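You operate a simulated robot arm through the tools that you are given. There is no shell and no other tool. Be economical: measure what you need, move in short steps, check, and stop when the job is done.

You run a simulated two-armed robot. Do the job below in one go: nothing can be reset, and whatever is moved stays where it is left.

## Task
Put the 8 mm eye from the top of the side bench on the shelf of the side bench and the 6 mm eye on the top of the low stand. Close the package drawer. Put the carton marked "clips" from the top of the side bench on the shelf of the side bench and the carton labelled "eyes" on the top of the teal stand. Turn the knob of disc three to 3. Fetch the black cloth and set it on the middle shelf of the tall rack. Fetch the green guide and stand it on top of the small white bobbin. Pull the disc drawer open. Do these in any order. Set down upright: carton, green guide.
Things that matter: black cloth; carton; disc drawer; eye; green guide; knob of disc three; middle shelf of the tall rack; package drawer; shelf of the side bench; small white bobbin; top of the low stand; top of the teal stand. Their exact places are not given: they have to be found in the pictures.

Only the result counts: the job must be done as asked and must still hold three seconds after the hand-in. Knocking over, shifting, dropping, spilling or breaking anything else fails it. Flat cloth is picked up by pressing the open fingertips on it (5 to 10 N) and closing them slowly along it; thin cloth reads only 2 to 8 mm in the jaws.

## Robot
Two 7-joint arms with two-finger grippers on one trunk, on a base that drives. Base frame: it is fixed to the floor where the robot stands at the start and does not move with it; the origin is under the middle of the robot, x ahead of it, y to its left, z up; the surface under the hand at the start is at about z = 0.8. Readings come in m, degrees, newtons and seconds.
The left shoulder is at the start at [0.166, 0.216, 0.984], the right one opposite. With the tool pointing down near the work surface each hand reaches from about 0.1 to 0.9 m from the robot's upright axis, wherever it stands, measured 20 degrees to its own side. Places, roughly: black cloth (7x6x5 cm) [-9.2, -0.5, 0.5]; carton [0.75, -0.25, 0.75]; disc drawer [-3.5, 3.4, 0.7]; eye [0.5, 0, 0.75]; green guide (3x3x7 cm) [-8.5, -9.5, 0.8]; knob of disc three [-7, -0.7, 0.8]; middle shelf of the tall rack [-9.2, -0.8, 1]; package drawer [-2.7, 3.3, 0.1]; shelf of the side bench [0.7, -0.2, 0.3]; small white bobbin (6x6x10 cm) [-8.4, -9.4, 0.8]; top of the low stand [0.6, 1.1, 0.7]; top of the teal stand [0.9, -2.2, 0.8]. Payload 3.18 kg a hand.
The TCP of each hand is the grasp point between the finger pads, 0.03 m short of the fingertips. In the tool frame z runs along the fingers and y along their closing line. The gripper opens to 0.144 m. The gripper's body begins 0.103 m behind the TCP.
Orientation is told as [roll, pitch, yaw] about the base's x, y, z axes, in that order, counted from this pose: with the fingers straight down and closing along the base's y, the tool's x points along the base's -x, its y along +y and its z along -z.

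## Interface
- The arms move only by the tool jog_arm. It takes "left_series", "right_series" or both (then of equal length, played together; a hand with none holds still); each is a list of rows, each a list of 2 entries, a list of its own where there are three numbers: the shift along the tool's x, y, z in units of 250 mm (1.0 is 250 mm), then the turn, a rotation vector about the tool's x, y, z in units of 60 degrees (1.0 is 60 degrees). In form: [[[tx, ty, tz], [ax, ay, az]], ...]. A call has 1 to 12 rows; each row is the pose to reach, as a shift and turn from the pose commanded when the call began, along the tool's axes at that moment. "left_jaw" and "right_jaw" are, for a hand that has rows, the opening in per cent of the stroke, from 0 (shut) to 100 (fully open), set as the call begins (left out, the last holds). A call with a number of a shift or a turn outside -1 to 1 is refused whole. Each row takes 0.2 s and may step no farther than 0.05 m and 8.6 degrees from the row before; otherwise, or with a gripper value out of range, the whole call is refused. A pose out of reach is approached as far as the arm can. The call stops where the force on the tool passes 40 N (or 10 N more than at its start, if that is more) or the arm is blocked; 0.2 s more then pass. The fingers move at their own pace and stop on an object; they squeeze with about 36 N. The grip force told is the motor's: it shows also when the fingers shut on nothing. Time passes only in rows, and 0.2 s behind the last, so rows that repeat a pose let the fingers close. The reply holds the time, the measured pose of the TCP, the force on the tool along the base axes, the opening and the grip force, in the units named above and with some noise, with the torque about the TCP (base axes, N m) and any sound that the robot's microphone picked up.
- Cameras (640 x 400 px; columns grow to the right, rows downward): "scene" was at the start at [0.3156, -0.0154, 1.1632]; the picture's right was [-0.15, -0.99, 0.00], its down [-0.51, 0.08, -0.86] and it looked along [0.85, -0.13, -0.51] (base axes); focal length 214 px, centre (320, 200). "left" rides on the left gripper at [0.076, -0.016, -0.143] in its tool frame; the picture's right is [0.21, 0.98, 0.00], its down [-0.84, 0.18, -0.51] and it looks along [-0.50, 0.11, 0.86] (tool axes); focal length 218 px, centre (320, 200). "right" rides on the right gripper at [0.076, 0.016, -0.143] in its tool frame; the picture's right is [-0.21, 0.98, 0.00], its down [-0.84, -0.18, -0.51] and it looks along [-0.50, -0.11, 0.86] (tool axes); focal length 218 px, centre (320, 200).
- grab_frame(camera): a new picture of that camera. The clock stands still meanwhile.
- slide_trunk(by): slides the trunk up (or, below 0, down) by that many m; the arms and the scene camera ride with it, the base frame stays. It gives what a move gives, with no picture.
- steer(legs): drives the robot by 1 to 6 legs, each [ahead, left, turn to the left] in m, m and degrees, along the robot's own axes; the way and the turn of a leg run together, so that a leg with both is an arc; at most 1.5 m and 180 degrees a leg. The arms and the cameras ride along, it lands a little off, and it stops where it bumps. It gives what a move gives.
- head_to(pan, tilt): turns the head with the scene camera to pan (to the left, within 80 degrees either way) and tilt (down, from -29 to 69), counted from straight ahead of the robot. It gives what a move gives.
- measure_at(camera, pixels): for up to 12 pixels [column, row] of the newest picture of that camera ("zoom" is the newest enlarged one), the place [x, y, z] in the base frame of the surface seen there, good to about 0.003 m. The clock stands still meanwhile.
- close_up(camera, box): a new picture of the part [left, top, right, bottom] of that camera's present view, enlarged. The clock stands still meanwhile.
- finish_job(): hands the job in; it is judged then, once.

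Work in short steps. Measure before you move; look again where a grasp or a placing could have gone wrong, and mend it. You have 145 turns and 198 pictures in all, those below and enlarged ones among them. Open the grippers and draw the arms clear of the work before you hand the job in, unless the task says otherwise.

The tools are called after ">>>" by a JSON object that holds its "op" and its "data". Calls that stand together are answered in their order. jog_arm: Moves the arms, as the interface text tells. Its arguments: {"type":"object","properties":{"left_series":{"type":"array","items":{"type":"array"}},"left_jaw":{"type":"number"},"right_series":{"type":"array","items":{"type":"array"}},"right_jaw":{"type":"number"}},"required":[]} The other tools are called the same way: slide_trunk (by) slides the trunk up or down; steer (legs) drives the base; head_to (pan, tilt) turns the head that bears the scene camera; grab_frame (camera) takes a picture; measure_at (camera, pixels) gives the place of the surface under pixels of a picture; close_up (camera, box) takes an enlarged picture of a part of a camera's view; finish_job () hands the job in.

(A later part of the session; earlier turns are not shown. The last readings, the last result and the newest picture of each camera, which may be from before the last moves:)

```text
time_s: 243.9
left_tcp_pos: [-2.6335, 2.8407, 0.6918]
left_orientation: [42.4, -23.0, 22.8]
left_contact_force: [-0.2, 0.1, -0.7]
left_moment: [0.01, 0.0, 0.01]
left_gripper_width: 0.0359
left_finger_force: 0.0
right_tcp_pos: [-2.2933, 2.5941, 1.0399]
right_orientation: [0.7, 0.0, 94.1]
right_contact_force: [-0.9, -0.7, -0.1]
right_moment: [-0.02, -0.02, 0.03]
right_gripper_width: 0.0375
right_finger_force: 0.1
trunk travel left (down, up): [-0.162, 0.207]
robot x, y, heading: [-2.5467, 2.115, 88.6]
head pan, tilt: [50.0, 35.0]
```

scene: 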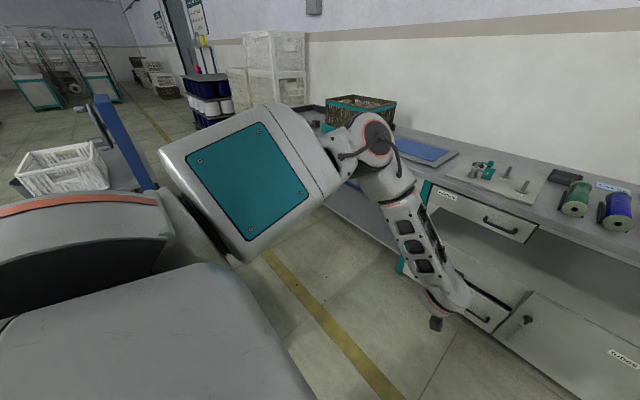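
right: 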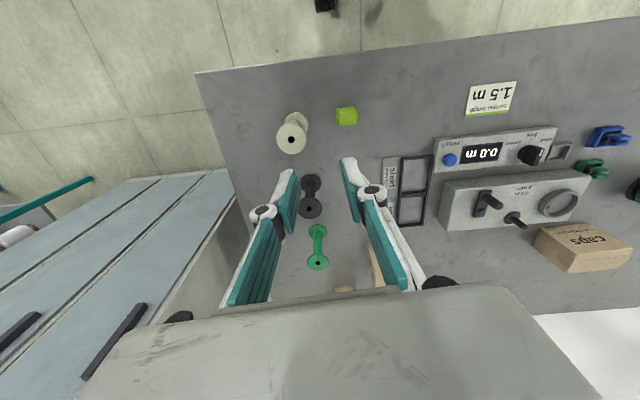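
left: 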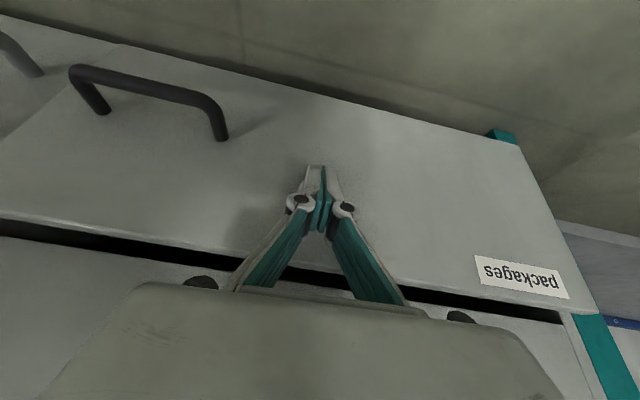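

Trolley handle is at x≈-3.8; I can go to robot x≈-3.2. Roll the hand the other 31°, drive left 0.65 m and look at the handle.

>>> {"op": "jog_arm", "data": {"left_series": [[[0, 0, 0], [0, 0, 0.14]], [[0, 0, 0], [0, 0, 0.28]], [[0, 0, 0], [0, 0, 0.42]], [[0, 0, 0], [0, 0, 0.52]], [[0, 0, 0], [0, 0, 0.52]]]}}

>>> {"op": "steer", "data": {"legs": [[0, 0.65, 1.0]]}}

>>> {"op": "head_to", "data": {"pan": 10, "tilt": 35}}

>>> {"op": "grab_frame", "data": {"camera": "scene"}}

>>> {"op": "grab_frame", "data": {"camera": "left"}}

```text
time_s: 245.1
left_tcp_pos: [-2.6326, 2.8402, 0.6904]
left_orientation: [47.2, -0.7, 0.3]
left_contact_force: [-0.2, 0.2, -0.3]
left_moment: [-0.02, -0.05, -0.01]
left_gripper_width: 0.0361
left_finger_force: 0.2
right_tcp_pos: [-2.293, 2.595, 1.0401]
right_orientation: [0.8, -0.1, 94.0]
right_contact_force: [0.2, 0.9, 0.5]
right_moment: [-0.01, -0.01, 0.01]
right_gripper_width: 0.0371
right_finger_force: 0.1
trunk travel left (down, up): [-0.162, 0.207]
robot x, y, heading: [-2.5455, 2.1133, 88.7]
head pan, tilt: [50.0, 35.0]
```

```text
time_s: 247.7
left_tcp_pos: [-2.8143, 2.8447, 0.6911]
left_orientation: [47.2, -0.8, 0.0]
left_contact_force: [-1.3, 0.1, -0.2]
left_moment: [0.0, -0.01, -0.02]
left_gripper_width: 0.0357
left_finger_force: 0.2
right_tcp_pos: [-2.4754, 2.5988, 1.0411]
right_orientation: [0.8, 0.0, 93.7]
right_contact_force: [-0.5, 0.1, 0.8]
right_moment: [0.03, -0.02, 0.01]
right_gripper_width: 0.0375
right_finger_force: 0.0
trunk travel left (down, up): [-0.162, 0.207]
robot x, y, heading: [-2.7279, 2.1179, 88.2]
head pan, tilt: [50.0, 35.0]
stopped in leg 1: the robot was blocked; the commanded pose is now the measured one
```

```text
time_s: 248.8
left_tcp_pos: [-2.812, 2.845, 0.6912]
left_orientation: [47.1, -0.8, 0.0]
left_contact_force: [-0.3, -0.4, 0.5]
left_moment: [0.0, 0.02, 0.02]
left_gripper_width: 0.0361
left_finger_force: 0.0
right_tcp_pos: [-2.4747, 2.5972, 1.042]
right_orientation: [0.8, 0.0, 93.8]
right_contact_force: [1.1, -0.7, -0.4]
right_moment: [0.02, 0.0, 0.0]
right_gripper_width: 0.0374
right_finger_force: 0.0
trunk travel left (down, up): [-0.162, 0.207]
robot x, y, heading: [-2.7297, 2.1192, 88.3]
head pan, tilt: [10.0, 35.0]
```

```text
125 pictures are left
```

scene: 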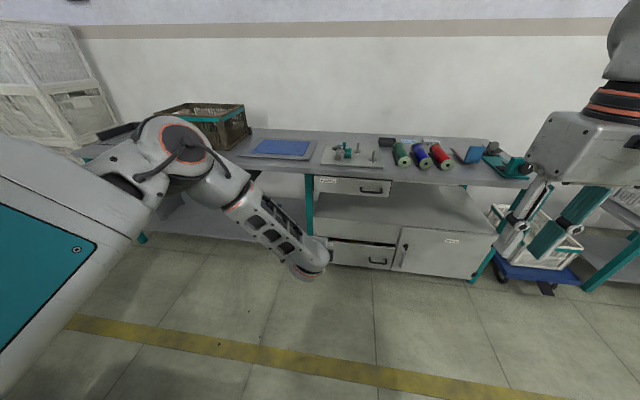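

```text
124 pictures are left
```

left: 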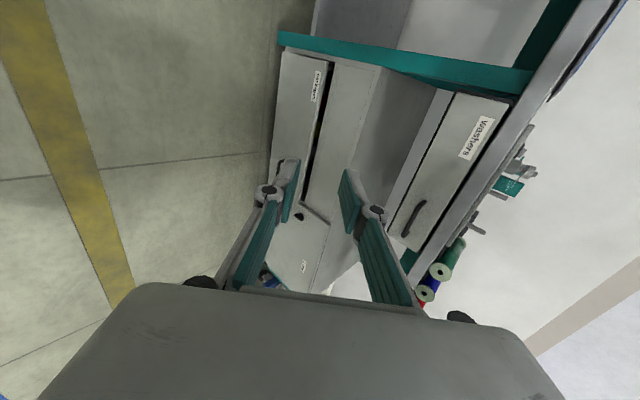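

Blocked to the left. I look at what is beside me.

>>> {"op": "head_to", "data": {"pan": 78, "tilt": 50}}

>>> {"op": "grab_frame", "data": {"camera": "scene"}}

```text
time_s: 250.2
left_tcp_pos: [-2.8116, 2.8443, 0.6902]
left_orientation: [47.2, -0.7, 0.0]
left_contact_force: [0.6, 0.3, -0.5]
left_moment: [0.01, -0.02, -0.03]
left_gripper_width: 0.036
left_finger_force: 0.1
right_tcp_pos: [-2.4748, 2.5986, 1.0409]
right_orientation: [0.8, 0.0, 93.7]
right_contact_force: [-0.7, -0.7, -0.5]
right_moment: [0.0, 0.02, 0.01]
right_gripper_width: 0.0375
right_finger_force: 0.0
trunk travel left (down, up): [-0.162, 0.207]
robot x, y, heading: [-2.7332, 2.1191, 88.6]
head pan, tilt: [78.0, 50.0]
```

```text
123 pictures are left
```

scene: 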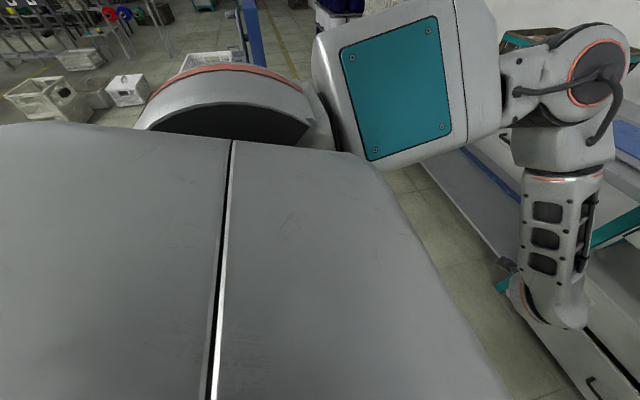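

Measure the elbow and visible trolley parts.

>>> {"op": "measure_at", "data": {"camera": "scene", "pixels": [[600, 70], [540, 60], [250, 30], [215, 60], [410, 60], [420, 200], [400, 180], [500, 20]]}}

>>> {"op": "grab_frame", "data": {"camera": "right"}}

```text
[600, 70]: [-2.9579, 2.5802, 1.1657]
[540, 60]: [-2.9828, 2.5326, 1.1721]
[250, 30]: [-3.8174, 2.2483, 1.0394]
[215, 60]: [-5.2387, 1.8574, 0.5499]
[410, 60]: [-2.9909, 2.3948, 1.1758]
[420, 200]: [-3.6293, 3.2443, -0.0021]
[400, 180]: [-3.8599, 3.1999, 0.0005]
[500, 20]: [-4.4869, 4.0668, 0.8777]
```

```text
122 pictures are left
```

right: 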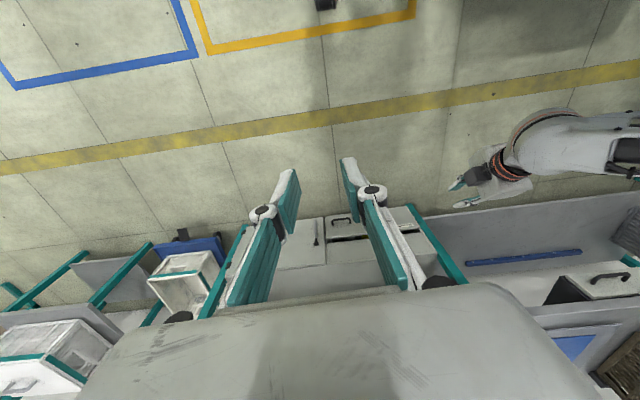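

The trolley beside me reaches to about x=-3.1 at y≈2.1–2.5. I'll reach the disc drawer handle (-3.36,3.24,0.70) from robot (-2.75,2.6) turned 25° left instead: first shift right, turn, and extend the hand 0.2 m to its left with a counter-yaw.

>>> {"op": "steer", "data": {"legs": [[0, -0.12, 0], [0, 0, 24]]}}

>>> {"op": "jog_arm", "data": {"left_series": [[[0.14, 0, 0], [0, -0.06, 0.056]], [[0.28, 0, 0], [0, -0.12, 0.112]], [[0.42, 0, 0], [0, -0.18, 0.168]], [[0.56, 0, 0], [0, -0.24, 0.224]], [[0.7, 0, 0], [0, -0.3, 0.28]], [[0.8, 0, 0], [0, -0.3, 0.28]], [[0.8, 0, 0], [0, -0.3, 0.28]]]}}

>>> {"op": "head_to", "data": {"pan": 35, "tilt": 35}}

>>> {"op": "grab_frame", "data": {"camera": "scene"}}

```text
time_s: 253.1
left_tcp_pos: [-2.9805, 2.7458, 0.6902]
left_orientation: [47.2, -0.9, 23.8]
left_contact_force: [0.1, 0.4, -0.5]
left_moment: [0.04, -0.02, 0.0]
left_gripper_width: 0.036
left_finger_force: 0.1
right_tcp_pos: [-2.5726, 2.6563, 1.0397]
right_orientation: [0.8, 0.1, 117.6]
right_contact_force: [-0.3, -0.4, -0.1]
right_moment: [-0.06, -0.01, 0.01]
right_gripper_width: 0.0374
right_finger_force: 0.2
trunk travel left (down, up): [-0.162, 0.207]
robot x, y, heading: [-2.6122, 2.1149, 112.4]
head pan, tilt: [78.0, 50.0]
```

```text
time_s: 254.7
left_tcp_pos: [-3.1581, 2.7143, 0.7208]
left_orientation: [44.6, -1.8, -0.6]
left_contact_force: [-0.1, 0.7, -0.3]
left_moment: [-0.01, 0.0, 0.01]
left_gripper_width: 0.0359
left_finger_force: 0.0
left hand out of reach, approached as far as the arm can: row 1, 2, 3, 4, 5, 6, 7
right_tcp_pos: [-2.5721, 2.6581, 1.04]
right_orientation: [0.9, 0.0, 117.6]
right_contact_force: [-0.2, 0.1, -0.7]
right_moment: [0.02, 0.02, 0.01]
right_gripper_width: 0.0375
right_finger_force: 0.0
trunk travel left (down, up): [-0.162, 0.207]
robot x, y, heading: [-2.6115, 2.1141, 112.2]
head pan, tilt: [78.0, 50.0]
```

```text
time_s: 255.8
left_tcp_pos: [-3.1598, 2.7133, 0.7206]
left_orientation: [44.5, -1.7, -0.4]
left_contact_force: [0.2, -0.3, -0.5]
left_moment: [-0.01, 0.04, -0.04]
left_gripper_width: 0.0362
left_finger_force: 0.1
right_tcp_pos: [-2.5713, 2.6574, 1.0398]
right_orientation: [0.8, 0.0, 117.6]
right_contact_force: [-0.4, -0.1, 0.3]
right_moment: [0.04, 0.02, 0.03]
right_gripper_width: 0.0374
right_finger_force: 0.0
trunk travel left (down, up): [-0.162, 0.207]
robot x, y, heading: [-2.6111, 2.1164, 112.2]
head pan, tilt: [35.0, 35.0]
```

```text
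121 pictures are left
```

scene: 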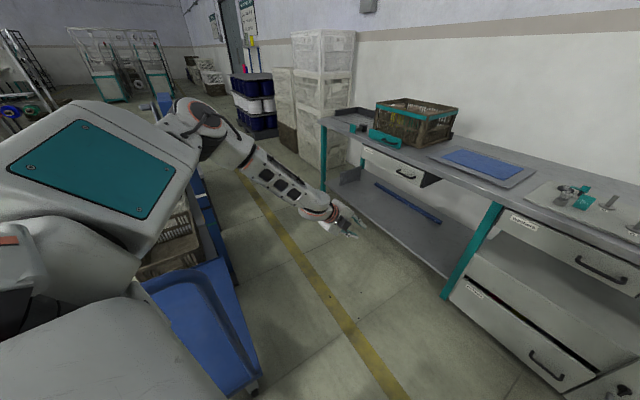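

I can see the trolley's blue deck at (230,330) and the handle at (405,176). Measure both.

>>> {"op": "measure_at", "data": {"camera": "scene", "pixels": [[252, 375], [226, 262], [245, 320], [180, 275], [215, 380], [405, 176], [395, 173], [416, 178], [380, 162], [425, 172], [433, 180]]}}

>>> {"op": "close_up", "data": {"camera": "scene", "box": [350, 135, 460, 205]}}

```text
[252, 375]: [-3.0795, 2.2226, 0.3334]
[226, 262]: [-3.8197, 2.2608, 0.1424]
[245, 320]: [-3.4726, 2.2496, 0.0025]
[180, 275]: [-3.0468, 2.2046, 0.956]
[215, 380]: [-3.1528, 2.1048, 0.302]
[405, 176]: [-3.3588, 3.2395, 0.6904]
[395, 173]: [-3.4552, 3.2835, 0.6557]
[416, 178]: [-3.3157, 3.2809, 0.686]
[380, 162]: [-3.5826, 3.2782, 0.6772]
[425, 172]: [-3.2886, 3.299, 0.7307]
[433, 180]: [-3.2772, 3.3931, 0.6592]
```

```text
5.71 times, centred on (405, 170) of scene
```

zoom: 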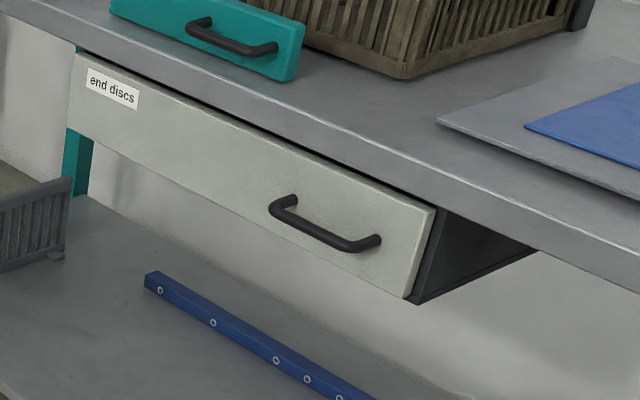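

Trolley corner (-3.06,2.25) stays clear if I go +y first. Handle bar: centre ≈(-3.36,3.242,0.690), panel y 3.281. Drive +y 0.42, then check pose.

>>> {"op": "steer", "data": {"legs": [[0.39, -0.16, 0], [0.03, 0.12, 0]]}}

>>> {"op": "grab_frame", "data": {"camera": "left"}}

```text
time_s: 259.8
left_tcp_pos: [-3.2899, 3.1277, 0.721]
left_orientation: [44.7, -1.8, 0.3]
left_contact_force: [-0.2, -0.2, 0.7]
left_moment: [-0.01, -0.02, -0.01]
left_gripper_width: 0.0363
left_finger_force: 0.0
right_tcp_pos: [-2.7022, 3.08, 1.0408]
right_orientation: [0.7, -0.1, 118.4]
right_contact_force: [-0.2, -0.1, -0.2]
right_moment: [-0.01, -0.05, 0.01]
right_gripper_width: 0.0375
right_finger_force: 0.1
trunk travel left (down, up): [-0.162, 0.207]
robot x, y, heading: [-2.7322, 2.5399, 113.1]
head pan, tilt: [35.0, 35.0]
```

```text
119 pictures are left
```

left: 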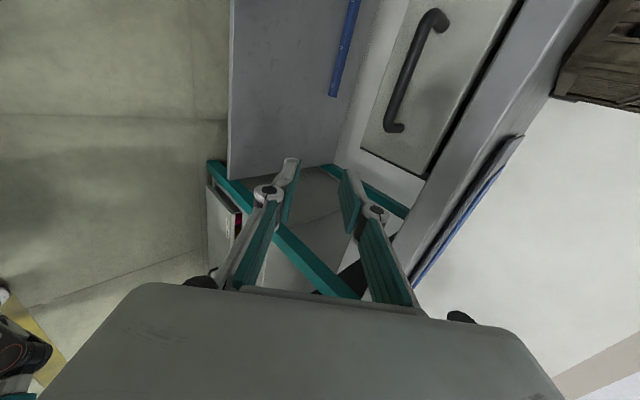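

Measure the handle bar points in the left view.

>>> {"op": "measure_at", "data": {"camera": "left", "pixels": [[417, 60], [405, 90], [428, 30], [395, 115], [440, 80], [470, 20]]}}

```text
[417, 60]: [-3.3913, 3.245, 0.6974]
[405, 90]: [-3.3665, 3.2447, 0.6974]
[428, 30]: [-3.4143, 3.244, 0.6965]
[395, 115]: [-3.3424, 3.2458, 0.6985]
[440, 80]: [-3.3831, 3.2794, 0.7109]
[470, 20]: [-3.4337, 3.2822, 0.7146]
```

Bar centre ≈(-3.38,3.242,0.692). Align laterally first, then advance along the tool with jaws at 20 %.

>>> {"op": "jog_arm", "data": {"left_series": [[[0.12, 0.08, 0], [0, 0, 0]], [[0.24, 0.16, 0], [0, 0, 0]], [[0.34, 0.24, 0.03], [0, 0, 0]], [[0.34, 0.24, 0.12], [0, 0, 0]], [[0.34, 0.24, 0.12], [0, 0, 0]]], "left_jaw": 20}}

>>> {"op": "grab_frame", "data": {"camera": "left"}}

```text
time_s: 261.0
left_tcp_pos: [-3.3721, 3.1852, 0.7302]
left_orientation: [47.1, -2.5, -0.3]
left_contact_force: [-0.1, 0.0, -0.3]
left_moment: [-0.02, -0.02, 0.01]
left_gripper_width: 0.029
left_finger_force: 0.0
left hand out of reach, approached as far as the arm can: row 1, 2, 3, 4, 5
right_tcp_pos: [-2.7021, 3.0799, 1.0401]
right_orientation: [0.8, -0.1, 118.5]
right_contact_force: [-0.6, -0.4, -0.4]
right_moment: [-0.05, 0.01, 0.0]
right_gripper_width: 0.0372
right_finger_force: 0.1
trunk travel left (down, up): [-0.162, 0.207]
robot x, y, heading: [-2.7341, 2.5379, 113.1]
head pan, tilt: [35.0, 35.0]
```

```text
118 pictures are left
```

left: 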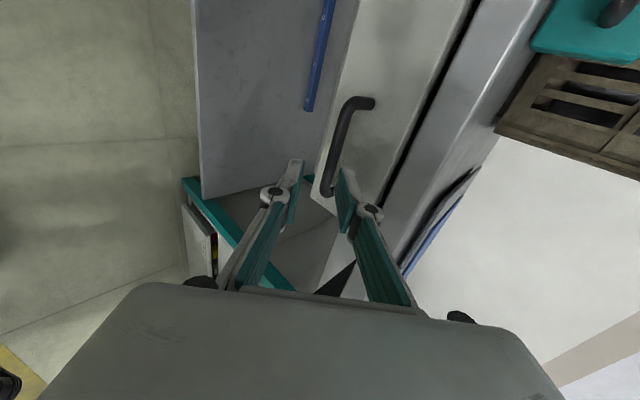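

Advance onto the bar.

>>> {"op": "jog_arm", "data": {"left_series": [[[0.03, 0.043, 0.06], [0, 0, 0]], [[0.04, 0.043, 0.13], [0, 0, 0]], [[0.04, 0.043, 0.19], [0, 0, 0]], [[0.04, 0.043, 0.222], [0, 0, 0]], [[0.04, 0.043, 0.222], [0, 0, 0]]]}}

>>> {"op": "grab_frame", "data": {"camera": "left"}}

>>> {"op": "close_up", "data": {"camera": "scene", "box": [260, 90, 480, 240]}}

```text
time_s: 262.2
left_tcp_pos: [-3.3827, 3.2341, 0.7036]
left_orientation: [46.1, -1.9, 0.2]
left_contact_force: [-3.9, 0.8, 22.7]
left_moment: [0.24, 0.28, 0.02]
left_gripper_width: 0.0522
left_finger_force: 10.2
left hand out of reach, approached as far as the arm can: row 1, 2, 3, 4, 5
right_tcp_pos: [-2.7013, 3.0784, 1.0422]
right_orientation: [0.8, -0.1, 118.3]
right_contact_force: [1.1, 0.3, 0.3]
right_moment: [-0.02, -0.01, 0.03]
right_gripper_width: 0.0375
right_finger_force: 0.1
trunk travel left (down, up): [-0.162, 0.207]
robot x, y, heading: [-2.7338, 2.5365, 113.3]
head pan, tilt: [35.0, 35.0]
```

```text
117 pictures are left
```

left: 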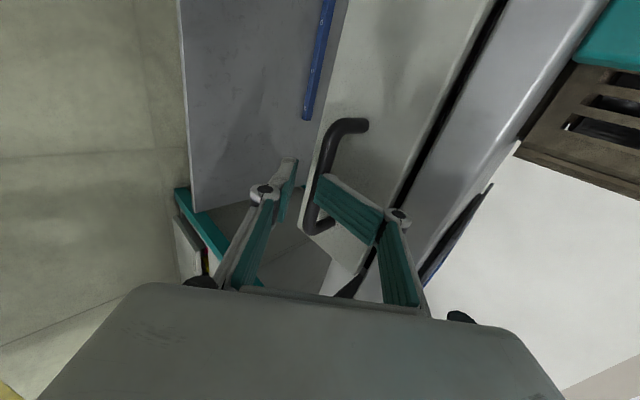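

```text
2.67 times, centred on (370, 165) of scene
```

zoom: 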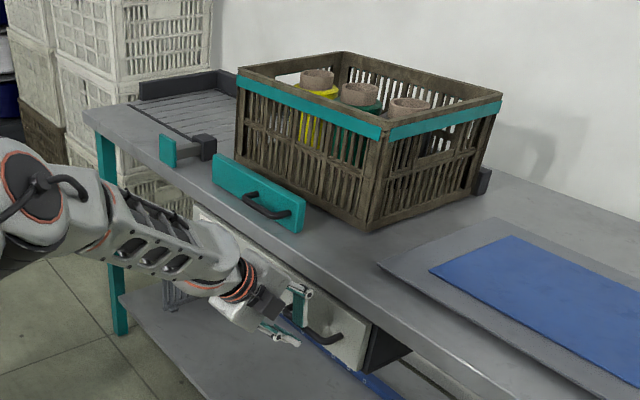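

The upper finger landed on the bar (width forced to 52 mm). I back off 6 cm, open to 28 %, and recheck before advancing again.

>>> {"op": "jog_arm", "data": {"left_series": [[[0, 0, -0.08], [0, 0, 0]], [[0, 0, -0.16], [0, 0, 0]], [[0, 0, -0.24], [0, 0, 0]], [[0, 0, -0.24], [0, 0, 0]], [[0, 0, -0.24], [0, 0, 0]]], "left_jaw": 28}}

>>> {"op": "grab_frame", "data": {"camera": "left"}}

>>> {"op": "measure_at", "data": {"camera": "left", "pixels": [[345, 130], [335, 150], [328, 170]]}}

```text
time_s: 263.4
left_tcp_pos: [-3.3798, 3.2333, 0.6963]
left_orientation: [45.6, -2.2, -0.1]
left_contact_force: [0.5, -3.1, 0.5]
left_moment: [-0.04, -0.03, 0.03]
left_gripper_width: 0.0516
left_finger_force: 0.1
left hand out of reach, approached as far as the arm can: row 1, 2, 3, 4, 5
right_tcp_pos: [-2.7018, 3.0795, 1.0414]
right_orientation: [0.8, 0.0, 118.4]
right_contact_force: [-0.1, 0.4, 0.8]
right_moment: [0.01, -0.02, -0.01]
right_gripper_width: 0.0373
right_finger_force: 0.0
trunk travel left (down, up): [-0.162, 0.207]
robot x, y, heading: [-2.7322, 2.535, 113.3]
head pan, tilt: [35.0, 35.0]
```

```text
115 pictures are left
```

left: 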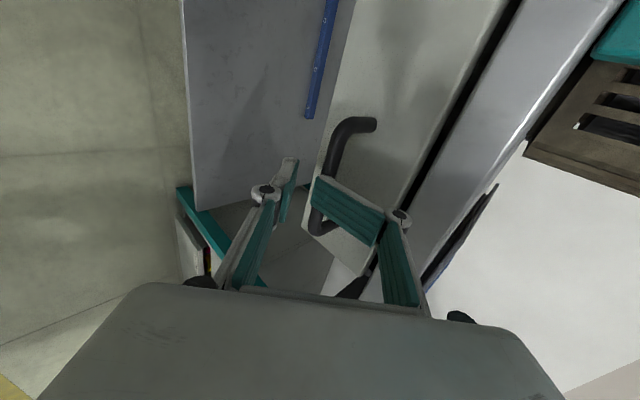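

```text
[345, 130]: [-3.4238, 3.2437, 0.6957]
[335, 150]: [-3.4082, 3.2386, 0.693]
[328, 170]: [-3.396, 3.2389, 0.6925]
```

The arm did not back off (reach limit). I back the base out 6 cm instead.

>>> {"op": "steer", "data": {"legs": [[-0.06, 0.025, 0]]}}

>>> {"op": "grab_frame", "data": {"camera": "left"}}

>>> {"op": "measure_at", "data": {"camera": "left", "pixels": [[345, 130], [400, 80], [420, 150]]}}

```text
time_s: 264.4
left_tcp_pos: [-3.3808, 3.1696, 0.6966]
left_orientation: [45.5, -2.2, -0.3]
left_contact_force: [0.1, -0.8, 0.4]
left_moment: [0.0, -0.02, 0.0]
left_gripper_width: 0.0401
left_finger_force: 0.0
right_tcp_pos: [-2.7035, 3.0149, 1.0408]
right_orientation: [0.7, 0.0, 118.4]
right_contact_force: [-1.0, -0.3, 0.4]
right_moment: [0.03, 0.02, -0.01]
right_gripper_width: 0.0376
right_finger_force: 0.1
trunk travel left (down, up): [-0.162, 0.207]
robot x, y, heading: [-2.7336, 2.4718, 113.1]
head pan, tilt: [35.0, 35.0]
```

```text
114 pictures are left
```

left: 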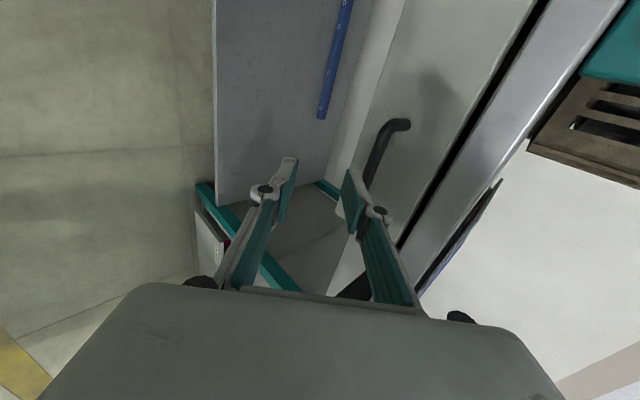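

```text
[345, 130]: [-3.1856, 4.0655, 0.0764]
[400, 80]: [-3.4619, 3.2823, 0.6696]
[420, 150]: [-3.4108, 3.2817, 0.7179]
```

Freed, drawer unmoved. The bar lies 4.7 cm off in tool y, so I use trunk and base for positioning: raise 0.062, move +y 0.052, then check.

>>> {"op": "slide_trunk", "data": {"by": 0.062}}

>>> {"op": "steer", "data": {"legs": [[0.048, -0.02, 0]]}}

>>> {"op": "grab_frame", "data": {"camera": "left"}}

```text
time_s: 265.4
left_tcp_pos: [-3.3799, 3.1703, 0.7558]
left_orientation: [45.4, -2.2, -0.2]
left_contact_force: [-0.1, 0.8, -0.7]
left_moment: [0.04, 0.0, -0.01]
left_gripper_width: 0.0403
left_finger_force: 0.0
right_tcp_pos: [-2.7035, 3.0177, 1.1006]
right_orientation: [0.8, 0.2, 118.4]
right_contact_force: [-0.1, 0.1, -0.3]
right_moment: [-0.02, -0.01, 0.02]
right_gripper_width: 0.0376
right_finger_force: 0.0
trunk travel left (down, up): [-0.224, 0.145]
robot x, y, heading: [-2.7319, 2.4717, 113.0]
head pan, tilt: [35.0, 35.0]
```

```text
time_s: 266.3
left_tcp_pos: [-3.3826, 3.2221, 0.7559]
left_orientation: [45.6, -2.1, -0.2]
left_contact_force: [-0.1, 1.3, 0.6]
left_moment: [0.0, 0.0, 0.04]
left_gripper_width: 0.0402
left_finger_force: 0.1
right_tcp_pos: [-2.7043, 3.0701, 1.1018]
right_orientation: [0.8, 0.0, 118.5]
right_contact_force: [-0.3, 0.3, -0.5]
right_moment: [-0.05, 0.01, -0.01]
right_gripper_width: 0.0373
right_finger_force: 0.1
trunk travel left (down, up): [-0.224, 0.145]
robot x, y, heading: [-2.7343, 2.5226, 113.3]
head pan, tilt: [35.0, 35.0]
```

```text
113 pictures are left
```

left: 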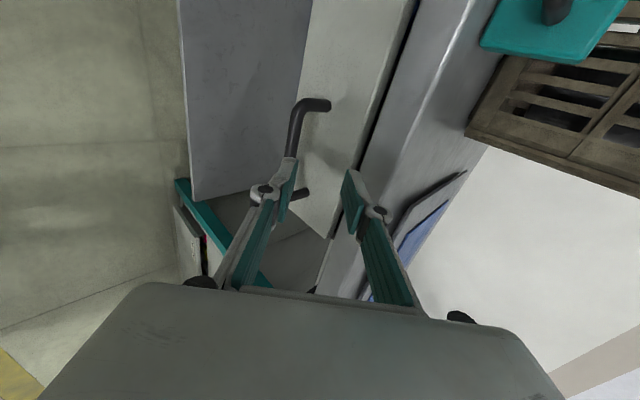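

As planned the bar is below; lower the trunk 0.05 and look.

>>> {"op": "slide_trunk", "data": {"by": -0.05}}

>>> {"op": "grab_frame", "data": {"camera": "left"}}

```text
time_s: 267.2
left_tcp_pos: [-3.3827, 3.222, 0.7101]
left_orientation: [45.7, -2.0, -0.1]
left_contact_force: [0.3, 0.2, 0.4]
left_moment: [-0.02, 0.01, 0.01]
left_gripper_width: 0.0402
left_finger_force: 0.1
right_tcp_pos: [-2.7031, 3.0676, 1.053]
right_orientation: [0.7, -0.1, 118.4]
right_contact_force: [0.6, 0.6, -0.5]
right_moment: [0.07, 0.01, -0.03]
right_gripper_width: 0.0374
right_finger_force: 0.0
trunk travel left (down, up): [-0.174, 0.195]
robot x, y, heading: [-2.7373, 2.5213, 113.2]
head pan, tilt: [35.0, 35.0]
```

```text
112 pictures are left
```

left: 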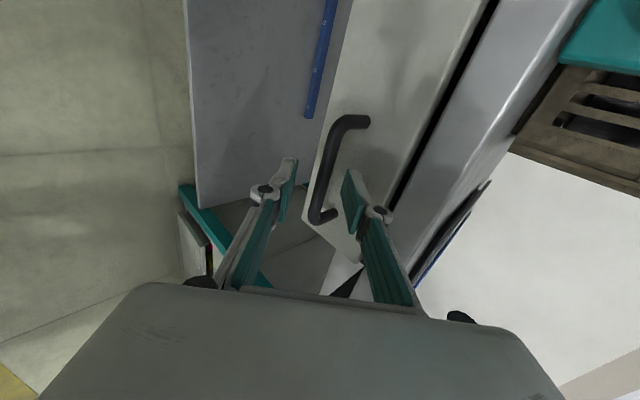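

The bar is now between the fingers. Close the gripper.

>>> {"op": "jog_arm", "data": {"left_series": [[[0, 0, 0], [0, 0, 0]], [[0, 0, 0], [0, 0, 0]], [[0, 0, 0], [0, 0, 0]]], "left_jaw": 0}}

>>> {"op": "grab_frame", "data": {"camera": "left"}}

```text
time_s: 268.1
left_tcp_pos: [-3.3825, 3.2221, 0.7106]
left_orientation: [45.8, -2.1, 0.0]
left_contact_force: [0.9, -1.1, 9.6]
left_moment: [0.14, 0.1, 0.01]
left_gripper_width: 0.0
left_finger_force: 30.7
right_tcp_pos: [-2.7033, 3.0667, 1.0533]
right_orientation: [0.8, 0.0, 118.5]
right_contact_force: [-0.2, 0.2, -0.4]
right_moment: [0.0, 0.02, -0.03]
right_gripper_width: 0.0373
right_finger_force: 0.1
trunk travel left (down, up): [-0.174, 0.195]
robot x, y, heading: [-2.737, 2.5262, 113.4]
head pan, tilt: [35.0, 35.0]
```

```text
111 pictures are left
```

left: 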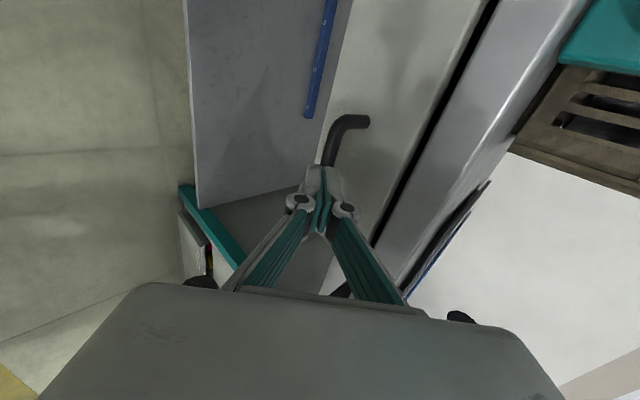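

The tips slipped off in front of the bar; I need ~2 cm deeper. Open, raise slightly, go +y 0.012, and lower 0.03.

>>> {"op": "slide_trunk", "data": {"by": 0.03}}

>>> {"op": "jog_arm", "data": {"left_series": [[[0, 0, 0], [0, 0, 0]], [[0, 0, 0], [0, 0, 0]]], "left_jaw": 27}}

>>> {"op": "steer", "data": {"legs": [[0.012, -0.004, 0]]}}

>>> {"op": "slide_trunk", "data": {"by": -0.046}}

>>> {"op": "grab_frame", "data": {"camera": "left"}}

```text
time_s: 268.8
left_tcp_pos: [-3.3822, 3.2213, 0.733]
left_orientation: [45.3, -2.4, 0.0]
left_contact_force: [-0.5, 0.0, -0.6]
left_moment: [0.01, -0.01, 0.0]
left_gripper_width: 0.0
left_finger_force: 30.4
right_tcp_pos: [-2.7053, 3.0701, 1.0809]
right_orientation: [0.8, 0.3, 118.5]
right_contact_force: [0.1, 0.5, -0.7]
right_moment: [-0.08, -0.05, 0.01]
right_gripper_width: 0.0373
right_finger_force: 0.1
trunk travel left (down, up): [-0.204, 0.165]
robot x, y, heading: [-2.7349, 2.5284, 113.1]
head pan, tilt: [35.0, 35.0]
```

```text
time_s: 269.4
left_tcp_pos: [-3.3827, 3.2214, 0.7376]
left_orientation: [45.6, -2.1, -0.1]
left_contact_force: [0.1, -0.6, -0.2]
left_moment: [0.0, -0.01, 0.03]
left_gripper_width: 0.0391
left_finger_force: 0.0
right_tcp_pos: [-2.7047, 3.0686, 1.082]
right_orientation: [0.8, -0.1, 118.5]
right_contact_force: [-0.7, -0.1, -0.2]
right_moment: [0.05, -0.01, -0.01]
right_gripper_width: 0.0375
right_finger_force: 0.0
trunk travel left (down, up): [-0.204, 0.165]
robot x, y, heading: [-2.7362, 2.5233, 113.1]
head pan, tilt: [35.0, 35.0]
```

```text
time_s: 270.2
left_tcp_pos: [-3.3843, 3.2334, 0.7377]
left_orientation: [45.5, -2.1, 0.0]
left_contact_force: [0.6, -0.1, -0.1]
left_moment: [-0.01, 0.01, 0.0]
left_gripper_width: 0.0389
left_finger_force: 0.0
right_tcp_pos: [-2.7058, 3.0816, 1.0814]
right_orientation: [0.6, 0.0, 118.5]
right_contact_force: [-0.4, -0.2, -0.1]
right_moment: [-0.04, -0.01, 0.0]
right_gripper_width: 0.0374
right_finger_force: 0.1
trunk travel left (down, up): [-0.204, 0.165]
robot x, y, heading: [-2.7383, 2.5349, 113.2]
head pan, tilt: [35.0, 35.0]
```

```text
time_s: 271.0
left_tcp_pos: [-3.3848, 3.2322, 0.6933]
left_orientation: [45.5, -2.1, -0.1]
left_contact_force: [0.6, 0.8, 0.2]
left_moment: [-0.03, 0.04, 0.01]
left_gripper_width: 0.0392
left_finger_force: 0.0
right_tcp_pos: [-2.706, 3.0797, 1.0367]
right_orientation: [0.8, -0.1, 118.5]
right_contact_force: [-0.5, -0.3, -0.5]
right_moment: [0.02, 0.01, -0.01]
right_gripper_width: 0.0374
right_finger_force: 0.2
trunk travel left (down, up): [-0.158, 0.211]
robot x, y, heading: [-2.7362, 2.5417, 113.3]
head pan, tilt: [35.0, 35.0]
```

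```text
110 pictures are left
```

left: 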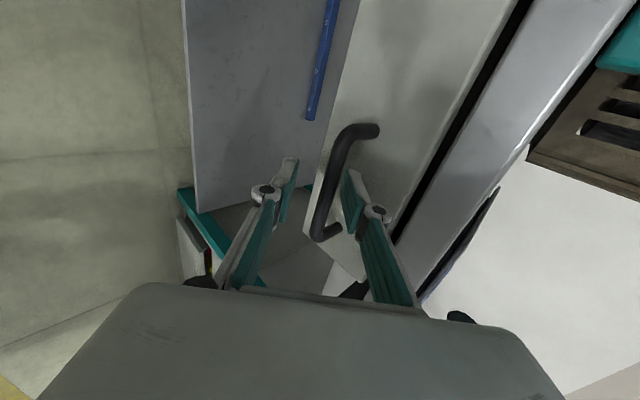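

The bar is now deeper, passing in front of the upper finger. Close.

>>> {"op": "jog_arm", "data": {"left_series": [[[0, 0, 0], [0, 0, 0]], [[0, 0, 0], [0, 0, 0]], [[0, 0, 0], [0, 0, 0]]], "left_jaw": 0}}

```text
time_s: 271.8
left_tcp_pos: [-3.3842, 3.2342, 0.6979]
left_orientation: [46.0, -2.0, 0.0]
left_contact_force: [-0.5, 2.1, 16.2]
left_moment: [0.13, 0.58, -0.92]
left_gripper_width: 0.0112
left_finger_force: 42.1
right_tcp_pos: [-2.7037, 3.0794, 1.0385]
right_orientation: [0.9, -0.1, 118.5]
right_contact_force: [-0.2, -1.0, 0.4]
right_moment: [0.0, 0.03, 0.01]
right_gripper_width: 0.0373
right_finger_force: 0.1
trunk travel left (down, up): [-0.158, 0.211]
robot x, y, heading: [-2.7329, 2.5398, 113.3]
head pan, tilt: [35.0, 35.0]
```

Bar gripped (11 mm). Pull straight along -y by driving.

>>> {"op": "steer", "data": {"legs": [[-0.156, 0.067, 0]]}}

>>> {"op": "grab_frame", "data": {"camera": "scene"}}

```text
time_s: 273.3
left_tcp_pos: [-3.3834, 3.0662, 0.6965]
left_orientation: [45.8, -2.0, 0.1]
left_contact_force: [0.8, 1.8, 23.8]
left_moment: [0.21, 0.65, -0.81]
left_gripper_width: 0.0112
left_finger_force: 41.1
right_tcp_pos: [-2.7048, 2.9125, 1.0368]
right_orientation: [0.8, 0.0, 118.6]
right_contact_force: [0.4, -0.6, 0.3]
right_moment: [0.0, 0.01, 0.01]
right_gripper_width: 0.0376
right_finger_force: 0.1
trunk travel left (down, up): [-0.158, 0.211]
robot x, y, heading: [-2.7363, 2.3684, 113.3]
head pan, tilt: [35.0, 35.0]
```

```text
109 pictures are left
```

scene: 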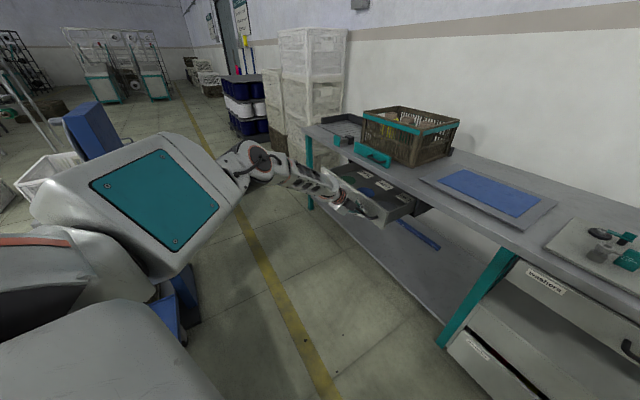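

Open by ~0.17 m. I pull further with the arm by another 0.1 m.

>>> {"op": "jog_arm", "data": {"left_series": [[[0, -0.056, -0.057], [0, 0, 0]], [[0, -0.112, -0.115], [0, 0, 0]], [[0, -0.168, -0.172], [0, 0, 0]], [[0, -0.224, -0.23], [0, 0, 0]], [[0, -0.28, -0.287], [0, 0, 0]]]}}

>>> {"op": "grab_frame", "data": {"camera": "scene"}}

```text
time_s: 274.5
left_tcp_pos: [-3.3835, 2.966, 0.6971]
left_orientation: [46.0, -2.1, -0.1]
left_contact_force: [10.0, -1.9, 19.1]
left_moment: [0.17, 0.52, -0.95]
left_gripper_width: 0.0112
left_finger_force: 42.0
right_tcp_pos: [-2.7037, 2.9131, 1.037]
right_orientation: [0.9, -0.1, 118.5]
right_contact_force: [-0.4, 0.1, -0.2]
right_moment: [-0.01, -0.03, 0.01]
right_gripper_width: 0.0372
right_finger_force: 0.1
trunk travel left (down, up): [-0.158, 0.211]
robot x, y, heading: [-2.7363, 2.367, 113.5]
head pan, tilt: [35.0, 35.0]
```

```text
108 pictures are left
```

scene: 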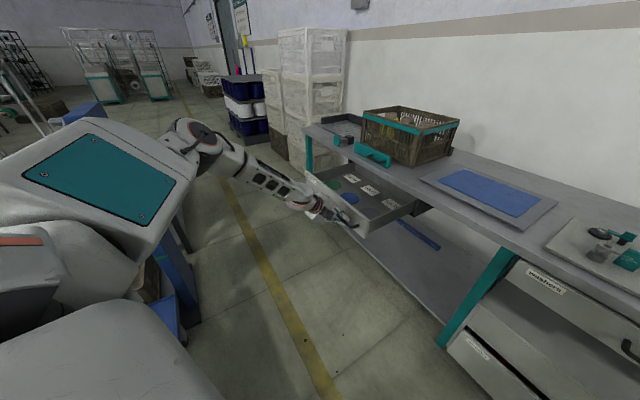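

Open by 0.27 m. Release: open the jaws, raise the trunk clear of the bar, and move away along +x/-y.

>>> {"op": "jog_arm", "data": {"left_series": [[[0, 0, 0], [0, 0, 0]], [[0, 0, 0], [0, 0, 0]], [[0, 0, 0], [0, 0, 0]]], "left_jaw": 27}}

>>> {"op": "slide_trunk", "data": {"by": 0.12}}

>>> {"op": "steer", "data": {"legs": [[0, -0.4, 0]]}}

>>> {"op": "grab_frame", "data": {"camera": "scene"}}

```text
time_s: 275.3
left_tcp_pos: [-3.3875, 2.9659, 0.6923]
left_orientation: [45.7, -2.0, 0.0]
left_contact_force: [0.0, -0.4, -0.6]
left_moment: [-0.02, 0.02, 0.0]
left_gripper_width: 0.0385
left_finger_force: 0.2
right_tcp_pos: [-2.7059, 2.914, 1.0372]
right_orientation: [0.7, 0.2, 118.5]
right_contact_force: [0.8, -0.1, 0.4]
right_moment: [0.01, 0.01, 0.02]
right_gripper_width: 0.0371
right_finger_force: 0.0
trunk travel left (down, up): [-0.158, 0.211]
robot x, y, heading: [-2.7361, 2.3737, 113.4]
head pan, tilt: [35.0, 35.0]
```

```text
time_s: 276.8
left_tcp_pos: [-3.3852, 2.9669, 0.8129]
left_orientation: [45.7, -2.1, 0.1]
left_contact_force: [-0.4, 0.3, -0.5]
left_moment: [-0.02, 0.02, 0.01]
left_gripper_width: 0.0388
left_finger_force: 0.1
right_tcp_pos: [-2.7058, 2.9143, 1.1554]
right_orientation: [0.8, 0.1, 118.6]
right_contact_force: [0.2, -0.4, 0.8]
right_moment: [-0.02, -0.01, 0.02]
right_gripper_width: 0.0376
right_finger_force: 0.1
trunk travel left (down, up): [-0.278, 0.091]
robot x, y, heading: [-2.7375, 2.3681, 113.4]
head pan, tilt: [35.0, 35.0]
```

```text
time_s: 280.8
left_tcp_pos: [-3.0214, 3.1238, 0.8142]
left_orientation: [45.9, -2.2, -0.3]
left_contact_force: [-0.4, -0.3, 0.7]
left_moment: [-0.01, -0.01, 0.02]
left_gripper_width: 0.0391
left_finger_force: 0.0
right_tcp_pos: [-2.3435, 3.0667, 1.1568]
right_orientation: [0.8, 0.0, 118.2]
right_contact_force: [0.1, -1.0, -0.5]
right_moment: [-0.01, 0.0, 0.0]
right_gripper_width: 0.0376
right_finger_force: 0.1
trunk travel left (down, up): [-0.278, 0.091]
robot x, y, heading: [-2.3798, 2.5251, 112.8]
head pan, tilt: [35.0, 35.0]
```

```text
107 pictures are left
```

scene: 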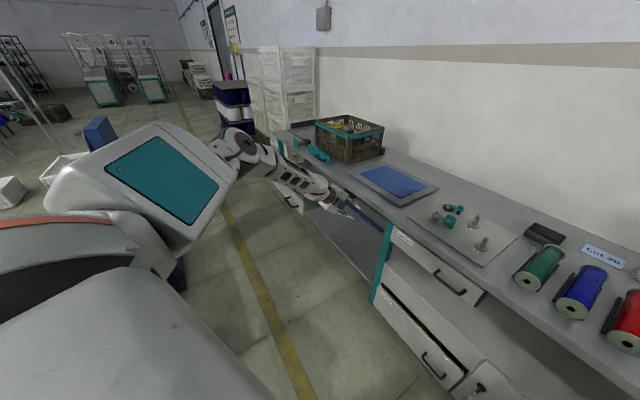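

Drawer is open. I retract the left arm to a neutral tool-down pose before travelling.

>>> {"op": "jog_arm", "data": {"left_series": [[[-0.05, -0.03, -0.11], [0, 0, -0.14]], [[-0.1, -0.06, -0.22], [0, 0, -0.28]], [[-0.15, -0.1, -0.33], [0, 0, -0.42]], [[-0.2, -0.13, -0.45], [0, 0, -0.56]], [[-0.25, -0.16, -0.57], [0, 0, -0.7]], [[-0.3, -0.2, -0.69], [0, 0, -0.84]], [[-0.32, -0.22, -0.8], [0, 0, -0.98]]]}}

>>> {"op": "jog_arm", "data": {"left_series": [[[0, 0, -0.05], [0.03, 0.107, -0.07]], [[0, 0, -0.1], [0.06, 0.213, -0.14]], [[0, 0, -0.15], [0.089, 0.32, -0.21]], [[0, 0, -0.2], [0.118, 0.427, -0.28]], [[0, 0, -0.25], [0.148, 0.534, -0.349]], [[0, 0, -0.3], [0.178, 0.64, -0.418]], [[0, 0, -0.35], [0.207, 0.747, -0.488]]]}}

>>> {"op": "steer", "data": {"legs": [[-1.4, 0, 0], [0, 0, 67]]}}

>>> {"op": "head_to", "data": {"pan": 0, "tilt": 15}}

>>> {"op": "grab_frame", "data": {"camera": "scene"}}

```text
time_s: 282.4
left_tcp_pos: [-2.9467, 2.9407, 0.9198]
left_orientation: [25.8, -39.2, 50.0]
left_contact_force: [-0.5, -0.2, -0.6]
left_moment: [-0.01, -0.01, -0.03]
left_gripper_width: 0.0388
left_finger_force: 0.1
right_tcp_pos: [-2.343, 3.0662, 1.1562]
right_orientation: [0.7, 0.0, 118.2]
right_contact_force: [-0.6, 0.0, 0.0]
right_moment: [0.0, -0.01, -0.01]
right_gripper_width: 0.0373
right_finger_force: 0.0
trunk travel left (down, up): [-0.278, 0.091]
robot x, y, heading: [-2.3765, 2.5266, 113.0]
head pan, tilt: [35.0, 35.0]
```

```text
time_s: 284.0
left_tcp_pos: [-2.9232, 2.9923, 1.0346]
left_orientation: [6.0, -24.1, 86.5]
left_contact_force: [0.1, -0.4, -0.1]
left_moment: [0.05, 0.08, 0.03]
left_gripper_width: 0.039
left_finger_force: 0.0
left hand out of reach, approached as far as the arm can: row 2, 3, 4, 5, 6, 7
right_tcp_pos: [-2.3397, 3.0694, 1.1552]
right_orientation: [1.1, 0.2, 118.1]
right_contact_force: [1.1, 1.7, -1.7]
right_moment: [-0.15, 0.19, 0.0]
right_gripper_width: 0.0377
right_finger_force: 0.0
trunk travel left (down, up): [-0.278, 0.091]
robot x, y, heading: [-2.3749, 2.5198, 112.8]
head pan, tilt: [35.0, 35.0]
```

```text
time_s: 288.8
left_tcp_pos: [-2.5309, 2.0942, 1.036]
left_orientation: [6.0, -24.6, 85.1]
left_contact_force: [0.1, 0.4, -0.9]
left_moment: [-0.05, 0.02, -0.03]
left_gripper_width: 0.0391
left_finger_force: 0.1
right_tcp_pos: [-1.9465, 2.1544, 1.1569]
right_orientation: [0.9, 0.1, 116.8]
right_contact_force: [0.8, 1.0, -0.9]
right_moment: [-0.1, 0.03, 0.02]
right_gripper_width: 0.0374
right_finger_force: 0.0
trunk travel left (down, up): [-0.278, 0.091]
robot x, y, heading: [-1.9948, 1.6122, 111.5]
head pan, tilt: [35.0, 35.0]
stopped in leg 1: the robot was blocked; the commanded pose is now the measured one
```

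```text
time_s: 289.8
left_tcp_pos: [-2.5327, 2.0922, 1.0367]
left_orientation: [6.0, -24.7, 85.1]
left_contact_force: [-0.4, -1.0, -0.4]
left_moment: [-0.01, -0.01, -0.02]
left_gripper_width: 0.039
left_finger_force: 0.0
right_tcp_pos: [-1.9489, 2.1498, 1.1584]
right_orientation: [0.8, -0.2, 116.7]
right_contact_force: [0.5, 0.2, -0.2]
right_moment: [-0.01, 0.01, 0.02]
right_gripper_width: 0.0377
right_finger_force: 0.1
trunk travel left (down, up): [-0.278, 0.091]
robot x, y, heading: [-1.994, 1.6073, 111.2]
head pan, tilt: [0.0, 15.0]
```

```text
106 pictures are left
```

scene: 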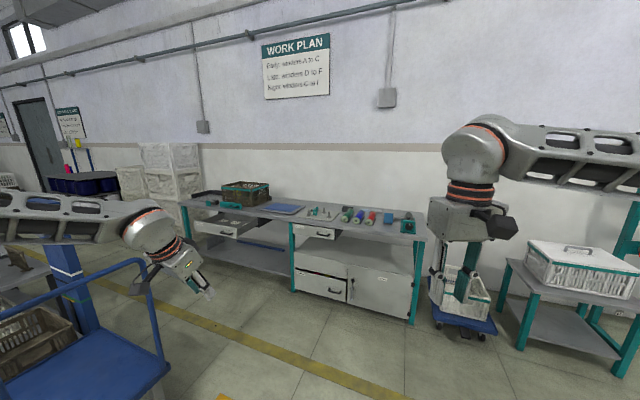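

I bumped the pillar behind (robot half-width ~0.3). Go around it: left/-x first, then -y, then face -x.

>>> {"op": "close_up", "data": {"camera": "scene", "box": [180, 200, 430, 330]}}

>>> {"op": "steer", "data": {"legs": [[0.244, 0.496, 0], [-0.51, 0.2, 0], [0, 0, 69]]}}

>>> {"op": "grab_frame", "data": {"camera": "scene"}}

```text
2.56 times, centred on (305, 265) of scene
```

zoom: 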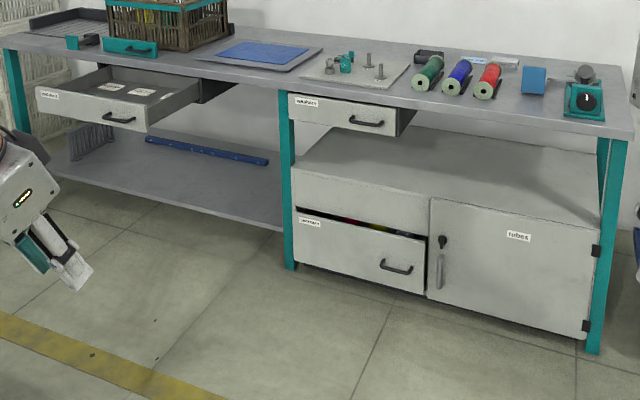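

```text
time_s: 300.5
left_tcp_pos: [-3.1911, 0.7796, 1.0369]
left_orientation: [6.0, -24.6, 153.1]
left_contact_force: [0.3, 0.6, -0.1]
left_moment: [0.02, -0.03, 0.0]
left_gripper_width: 0.039
left_finger_force: 0.0
right_tcp_pos: [-3.0285, 1.3447, 1.1596]
right_orientation: [0.9, -0.2, -175.0]
right_contact_force: [0.2, -0.2, -0.6]
right_moment: [-0.01, 0.04, -0.02]
right_gripper_width: 0.0375
right_finger_force: 0.0
trunk travel left (down, up): [-0.278, 0.091]
robot x, y, heading: [-2.5428, 1.1003, 179.7]
head pan, tilt: [0.0, 15.0]
```

```text
104 pictures are left
```

scene: 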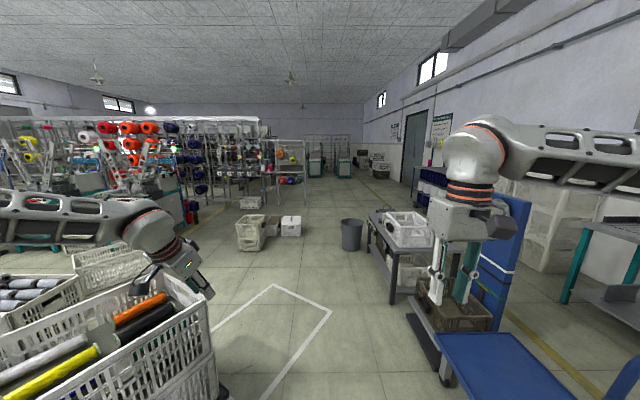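

The package drawer front lies in the same plane as the other closed drawers. Now I look along -x: measure obstacles in the aisle.

>>> {"op": "measure_at", "data": {"camera": "scene", "pixels": [[215, 390], [250, 248], [292, 235], [352, 248], [385, 260], [320, 280], [300, 195], [270, 205], [210, 195], [345, 172], [190, 218], [318, 178]]}}

>>> {"op": "close_up", "data": {"camera": "scene", "box": [140, 110, 440, 270]}}

```text
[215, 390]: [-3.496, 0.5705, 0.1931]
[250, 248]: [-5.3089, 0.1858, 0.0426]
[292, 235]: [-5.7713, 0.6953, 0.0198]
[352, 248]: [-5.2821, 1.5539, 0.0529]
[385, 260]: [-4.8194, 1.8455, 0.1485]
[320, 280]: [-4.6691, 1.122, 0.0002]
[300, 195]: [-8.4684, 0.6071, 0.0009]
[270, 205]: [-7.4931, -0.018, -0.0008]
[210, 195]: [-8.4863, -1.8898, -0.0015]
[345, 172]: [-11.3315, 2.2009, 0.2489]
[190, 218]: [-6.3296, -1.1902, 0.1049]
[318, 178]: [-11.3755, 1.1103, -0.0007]
```

```text
2.13 times, centred on (290, 190) of scene
```

zoom: 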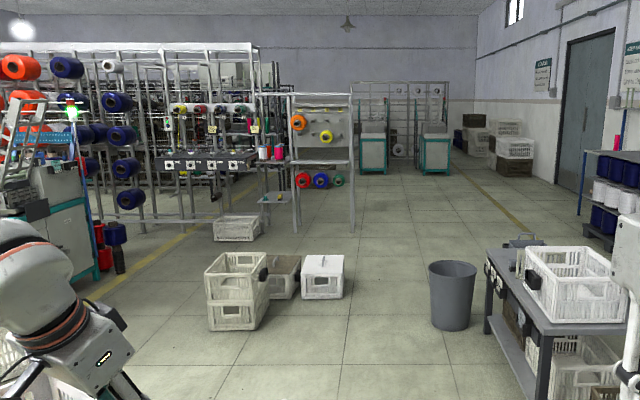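

The four-knob panel is visible at zoom (205,163), about (-7,-0.7). I advance 1.6 m, then look at the passage to the left of the boxes.

>>> {"op": "steer", "data": {"legs": [[1.5, 0.0, 0], [0.15, 0, 20]]}}

>>> {"op": "head_to", "data": {"pan": 10, "tilt": 22}}

>>> {"op": "grab_frame", "data": {"camera": "scene"}}

```text
time_s: 309.1
left_tcp_pos: [-4.6911, 0.5201, 1.0362]
left_orientation: [6.0, -24.7, 175.2]
left_contact_force: [-0.1, -0.5, 0.2]
left_moment: [0.01, 0.01, -0.05]
left_gripper_width: 0.0388
left_finger_force: 0.0
right_tcp_pos: [-4.7529, 1.1057, 1.1587]
right_orientation: [0.9, -0.2, -153.0]
right_contact_force: [0.2, -0.7, 0.2]
right_moment: [0.04, -0.03, 0.02]
right_gripper_width: 0.0375
right_finger_force: 0.0
trunk travel left (down, up): [-0.278, 0.091]
robot x, y, heading: [-4.212, 1.0615, -158.6]
head pan, tilt: [0.0, 15.0]
```

```text
time_s: 309.9
left_tcp_pos: [-4.6919, 0.5217, 1.0375]
left_orientation: [6.0, -24.7, 175.2]
left_contact_force: [-0.3, 0.5, 0.5]
left_moment: [-0.03, -0.01, -0.01]
left_gripper_width: 0.0389
left_finger_force: 0.0
right_tcp_pos: [-4.753, 1.1062, 1.1583]
right_orientation: [0.9, -0.2, -153.0]
right_contact_force: [0.3, -0.2, 0.6]
right_moment: [0.0, 0.02, -0.02]
right_gripper_width: 0.0377
right_finger_force: 0.1
trunk travel left (down, up): [-0.278, 0.091]
robot x, y, heading: [-4.2094, 1.0565, -158.6]
head pan, tilt: [10.0, 22.0]
```

```text
102 pictures are left
```

scene: 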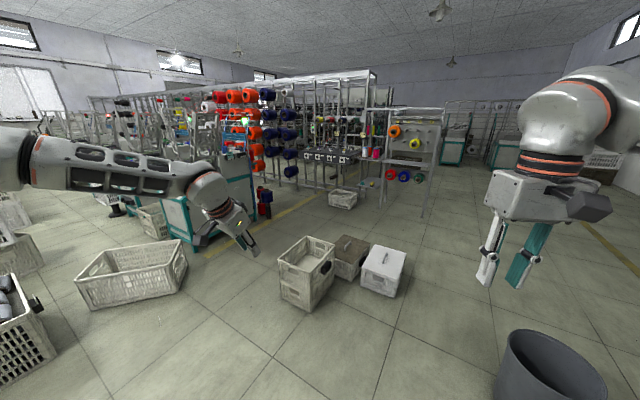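

>>> {"op": "measure_at", "data": {"camera": "scene", "pixels": [[182, 272], [215, 250], [280, 290], [300, 305], [330, 160], [305, 165], [265, 215], [343, 205], [225, 270], [320, 190], [375, 200], [400, 290]]}}

>>> {"op": "close_up", "data": {"camera": "scene", "box": [240, 90, 460, 220]}}

```text
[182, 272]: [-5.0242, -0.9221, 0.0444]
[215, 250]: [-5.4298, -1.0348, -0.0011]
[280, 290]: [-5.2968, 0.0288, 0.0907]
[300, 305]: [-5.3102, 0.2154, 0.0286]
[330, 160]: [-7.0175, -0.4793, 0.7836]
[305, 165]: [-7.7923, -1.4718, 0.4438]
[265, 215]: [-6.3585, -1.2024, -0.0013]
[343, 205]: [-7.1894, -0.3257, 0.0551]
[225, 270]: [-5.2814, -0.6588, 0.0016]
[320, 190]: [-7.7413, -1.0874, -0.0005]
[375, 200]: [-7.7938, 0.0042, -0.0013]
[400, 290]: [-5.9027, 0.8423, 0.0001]
```

```text
2.91 times, centred on (350, 155) of scene
```

zoom: 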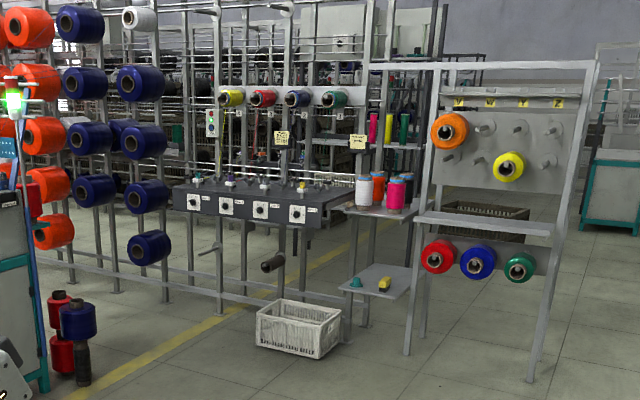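

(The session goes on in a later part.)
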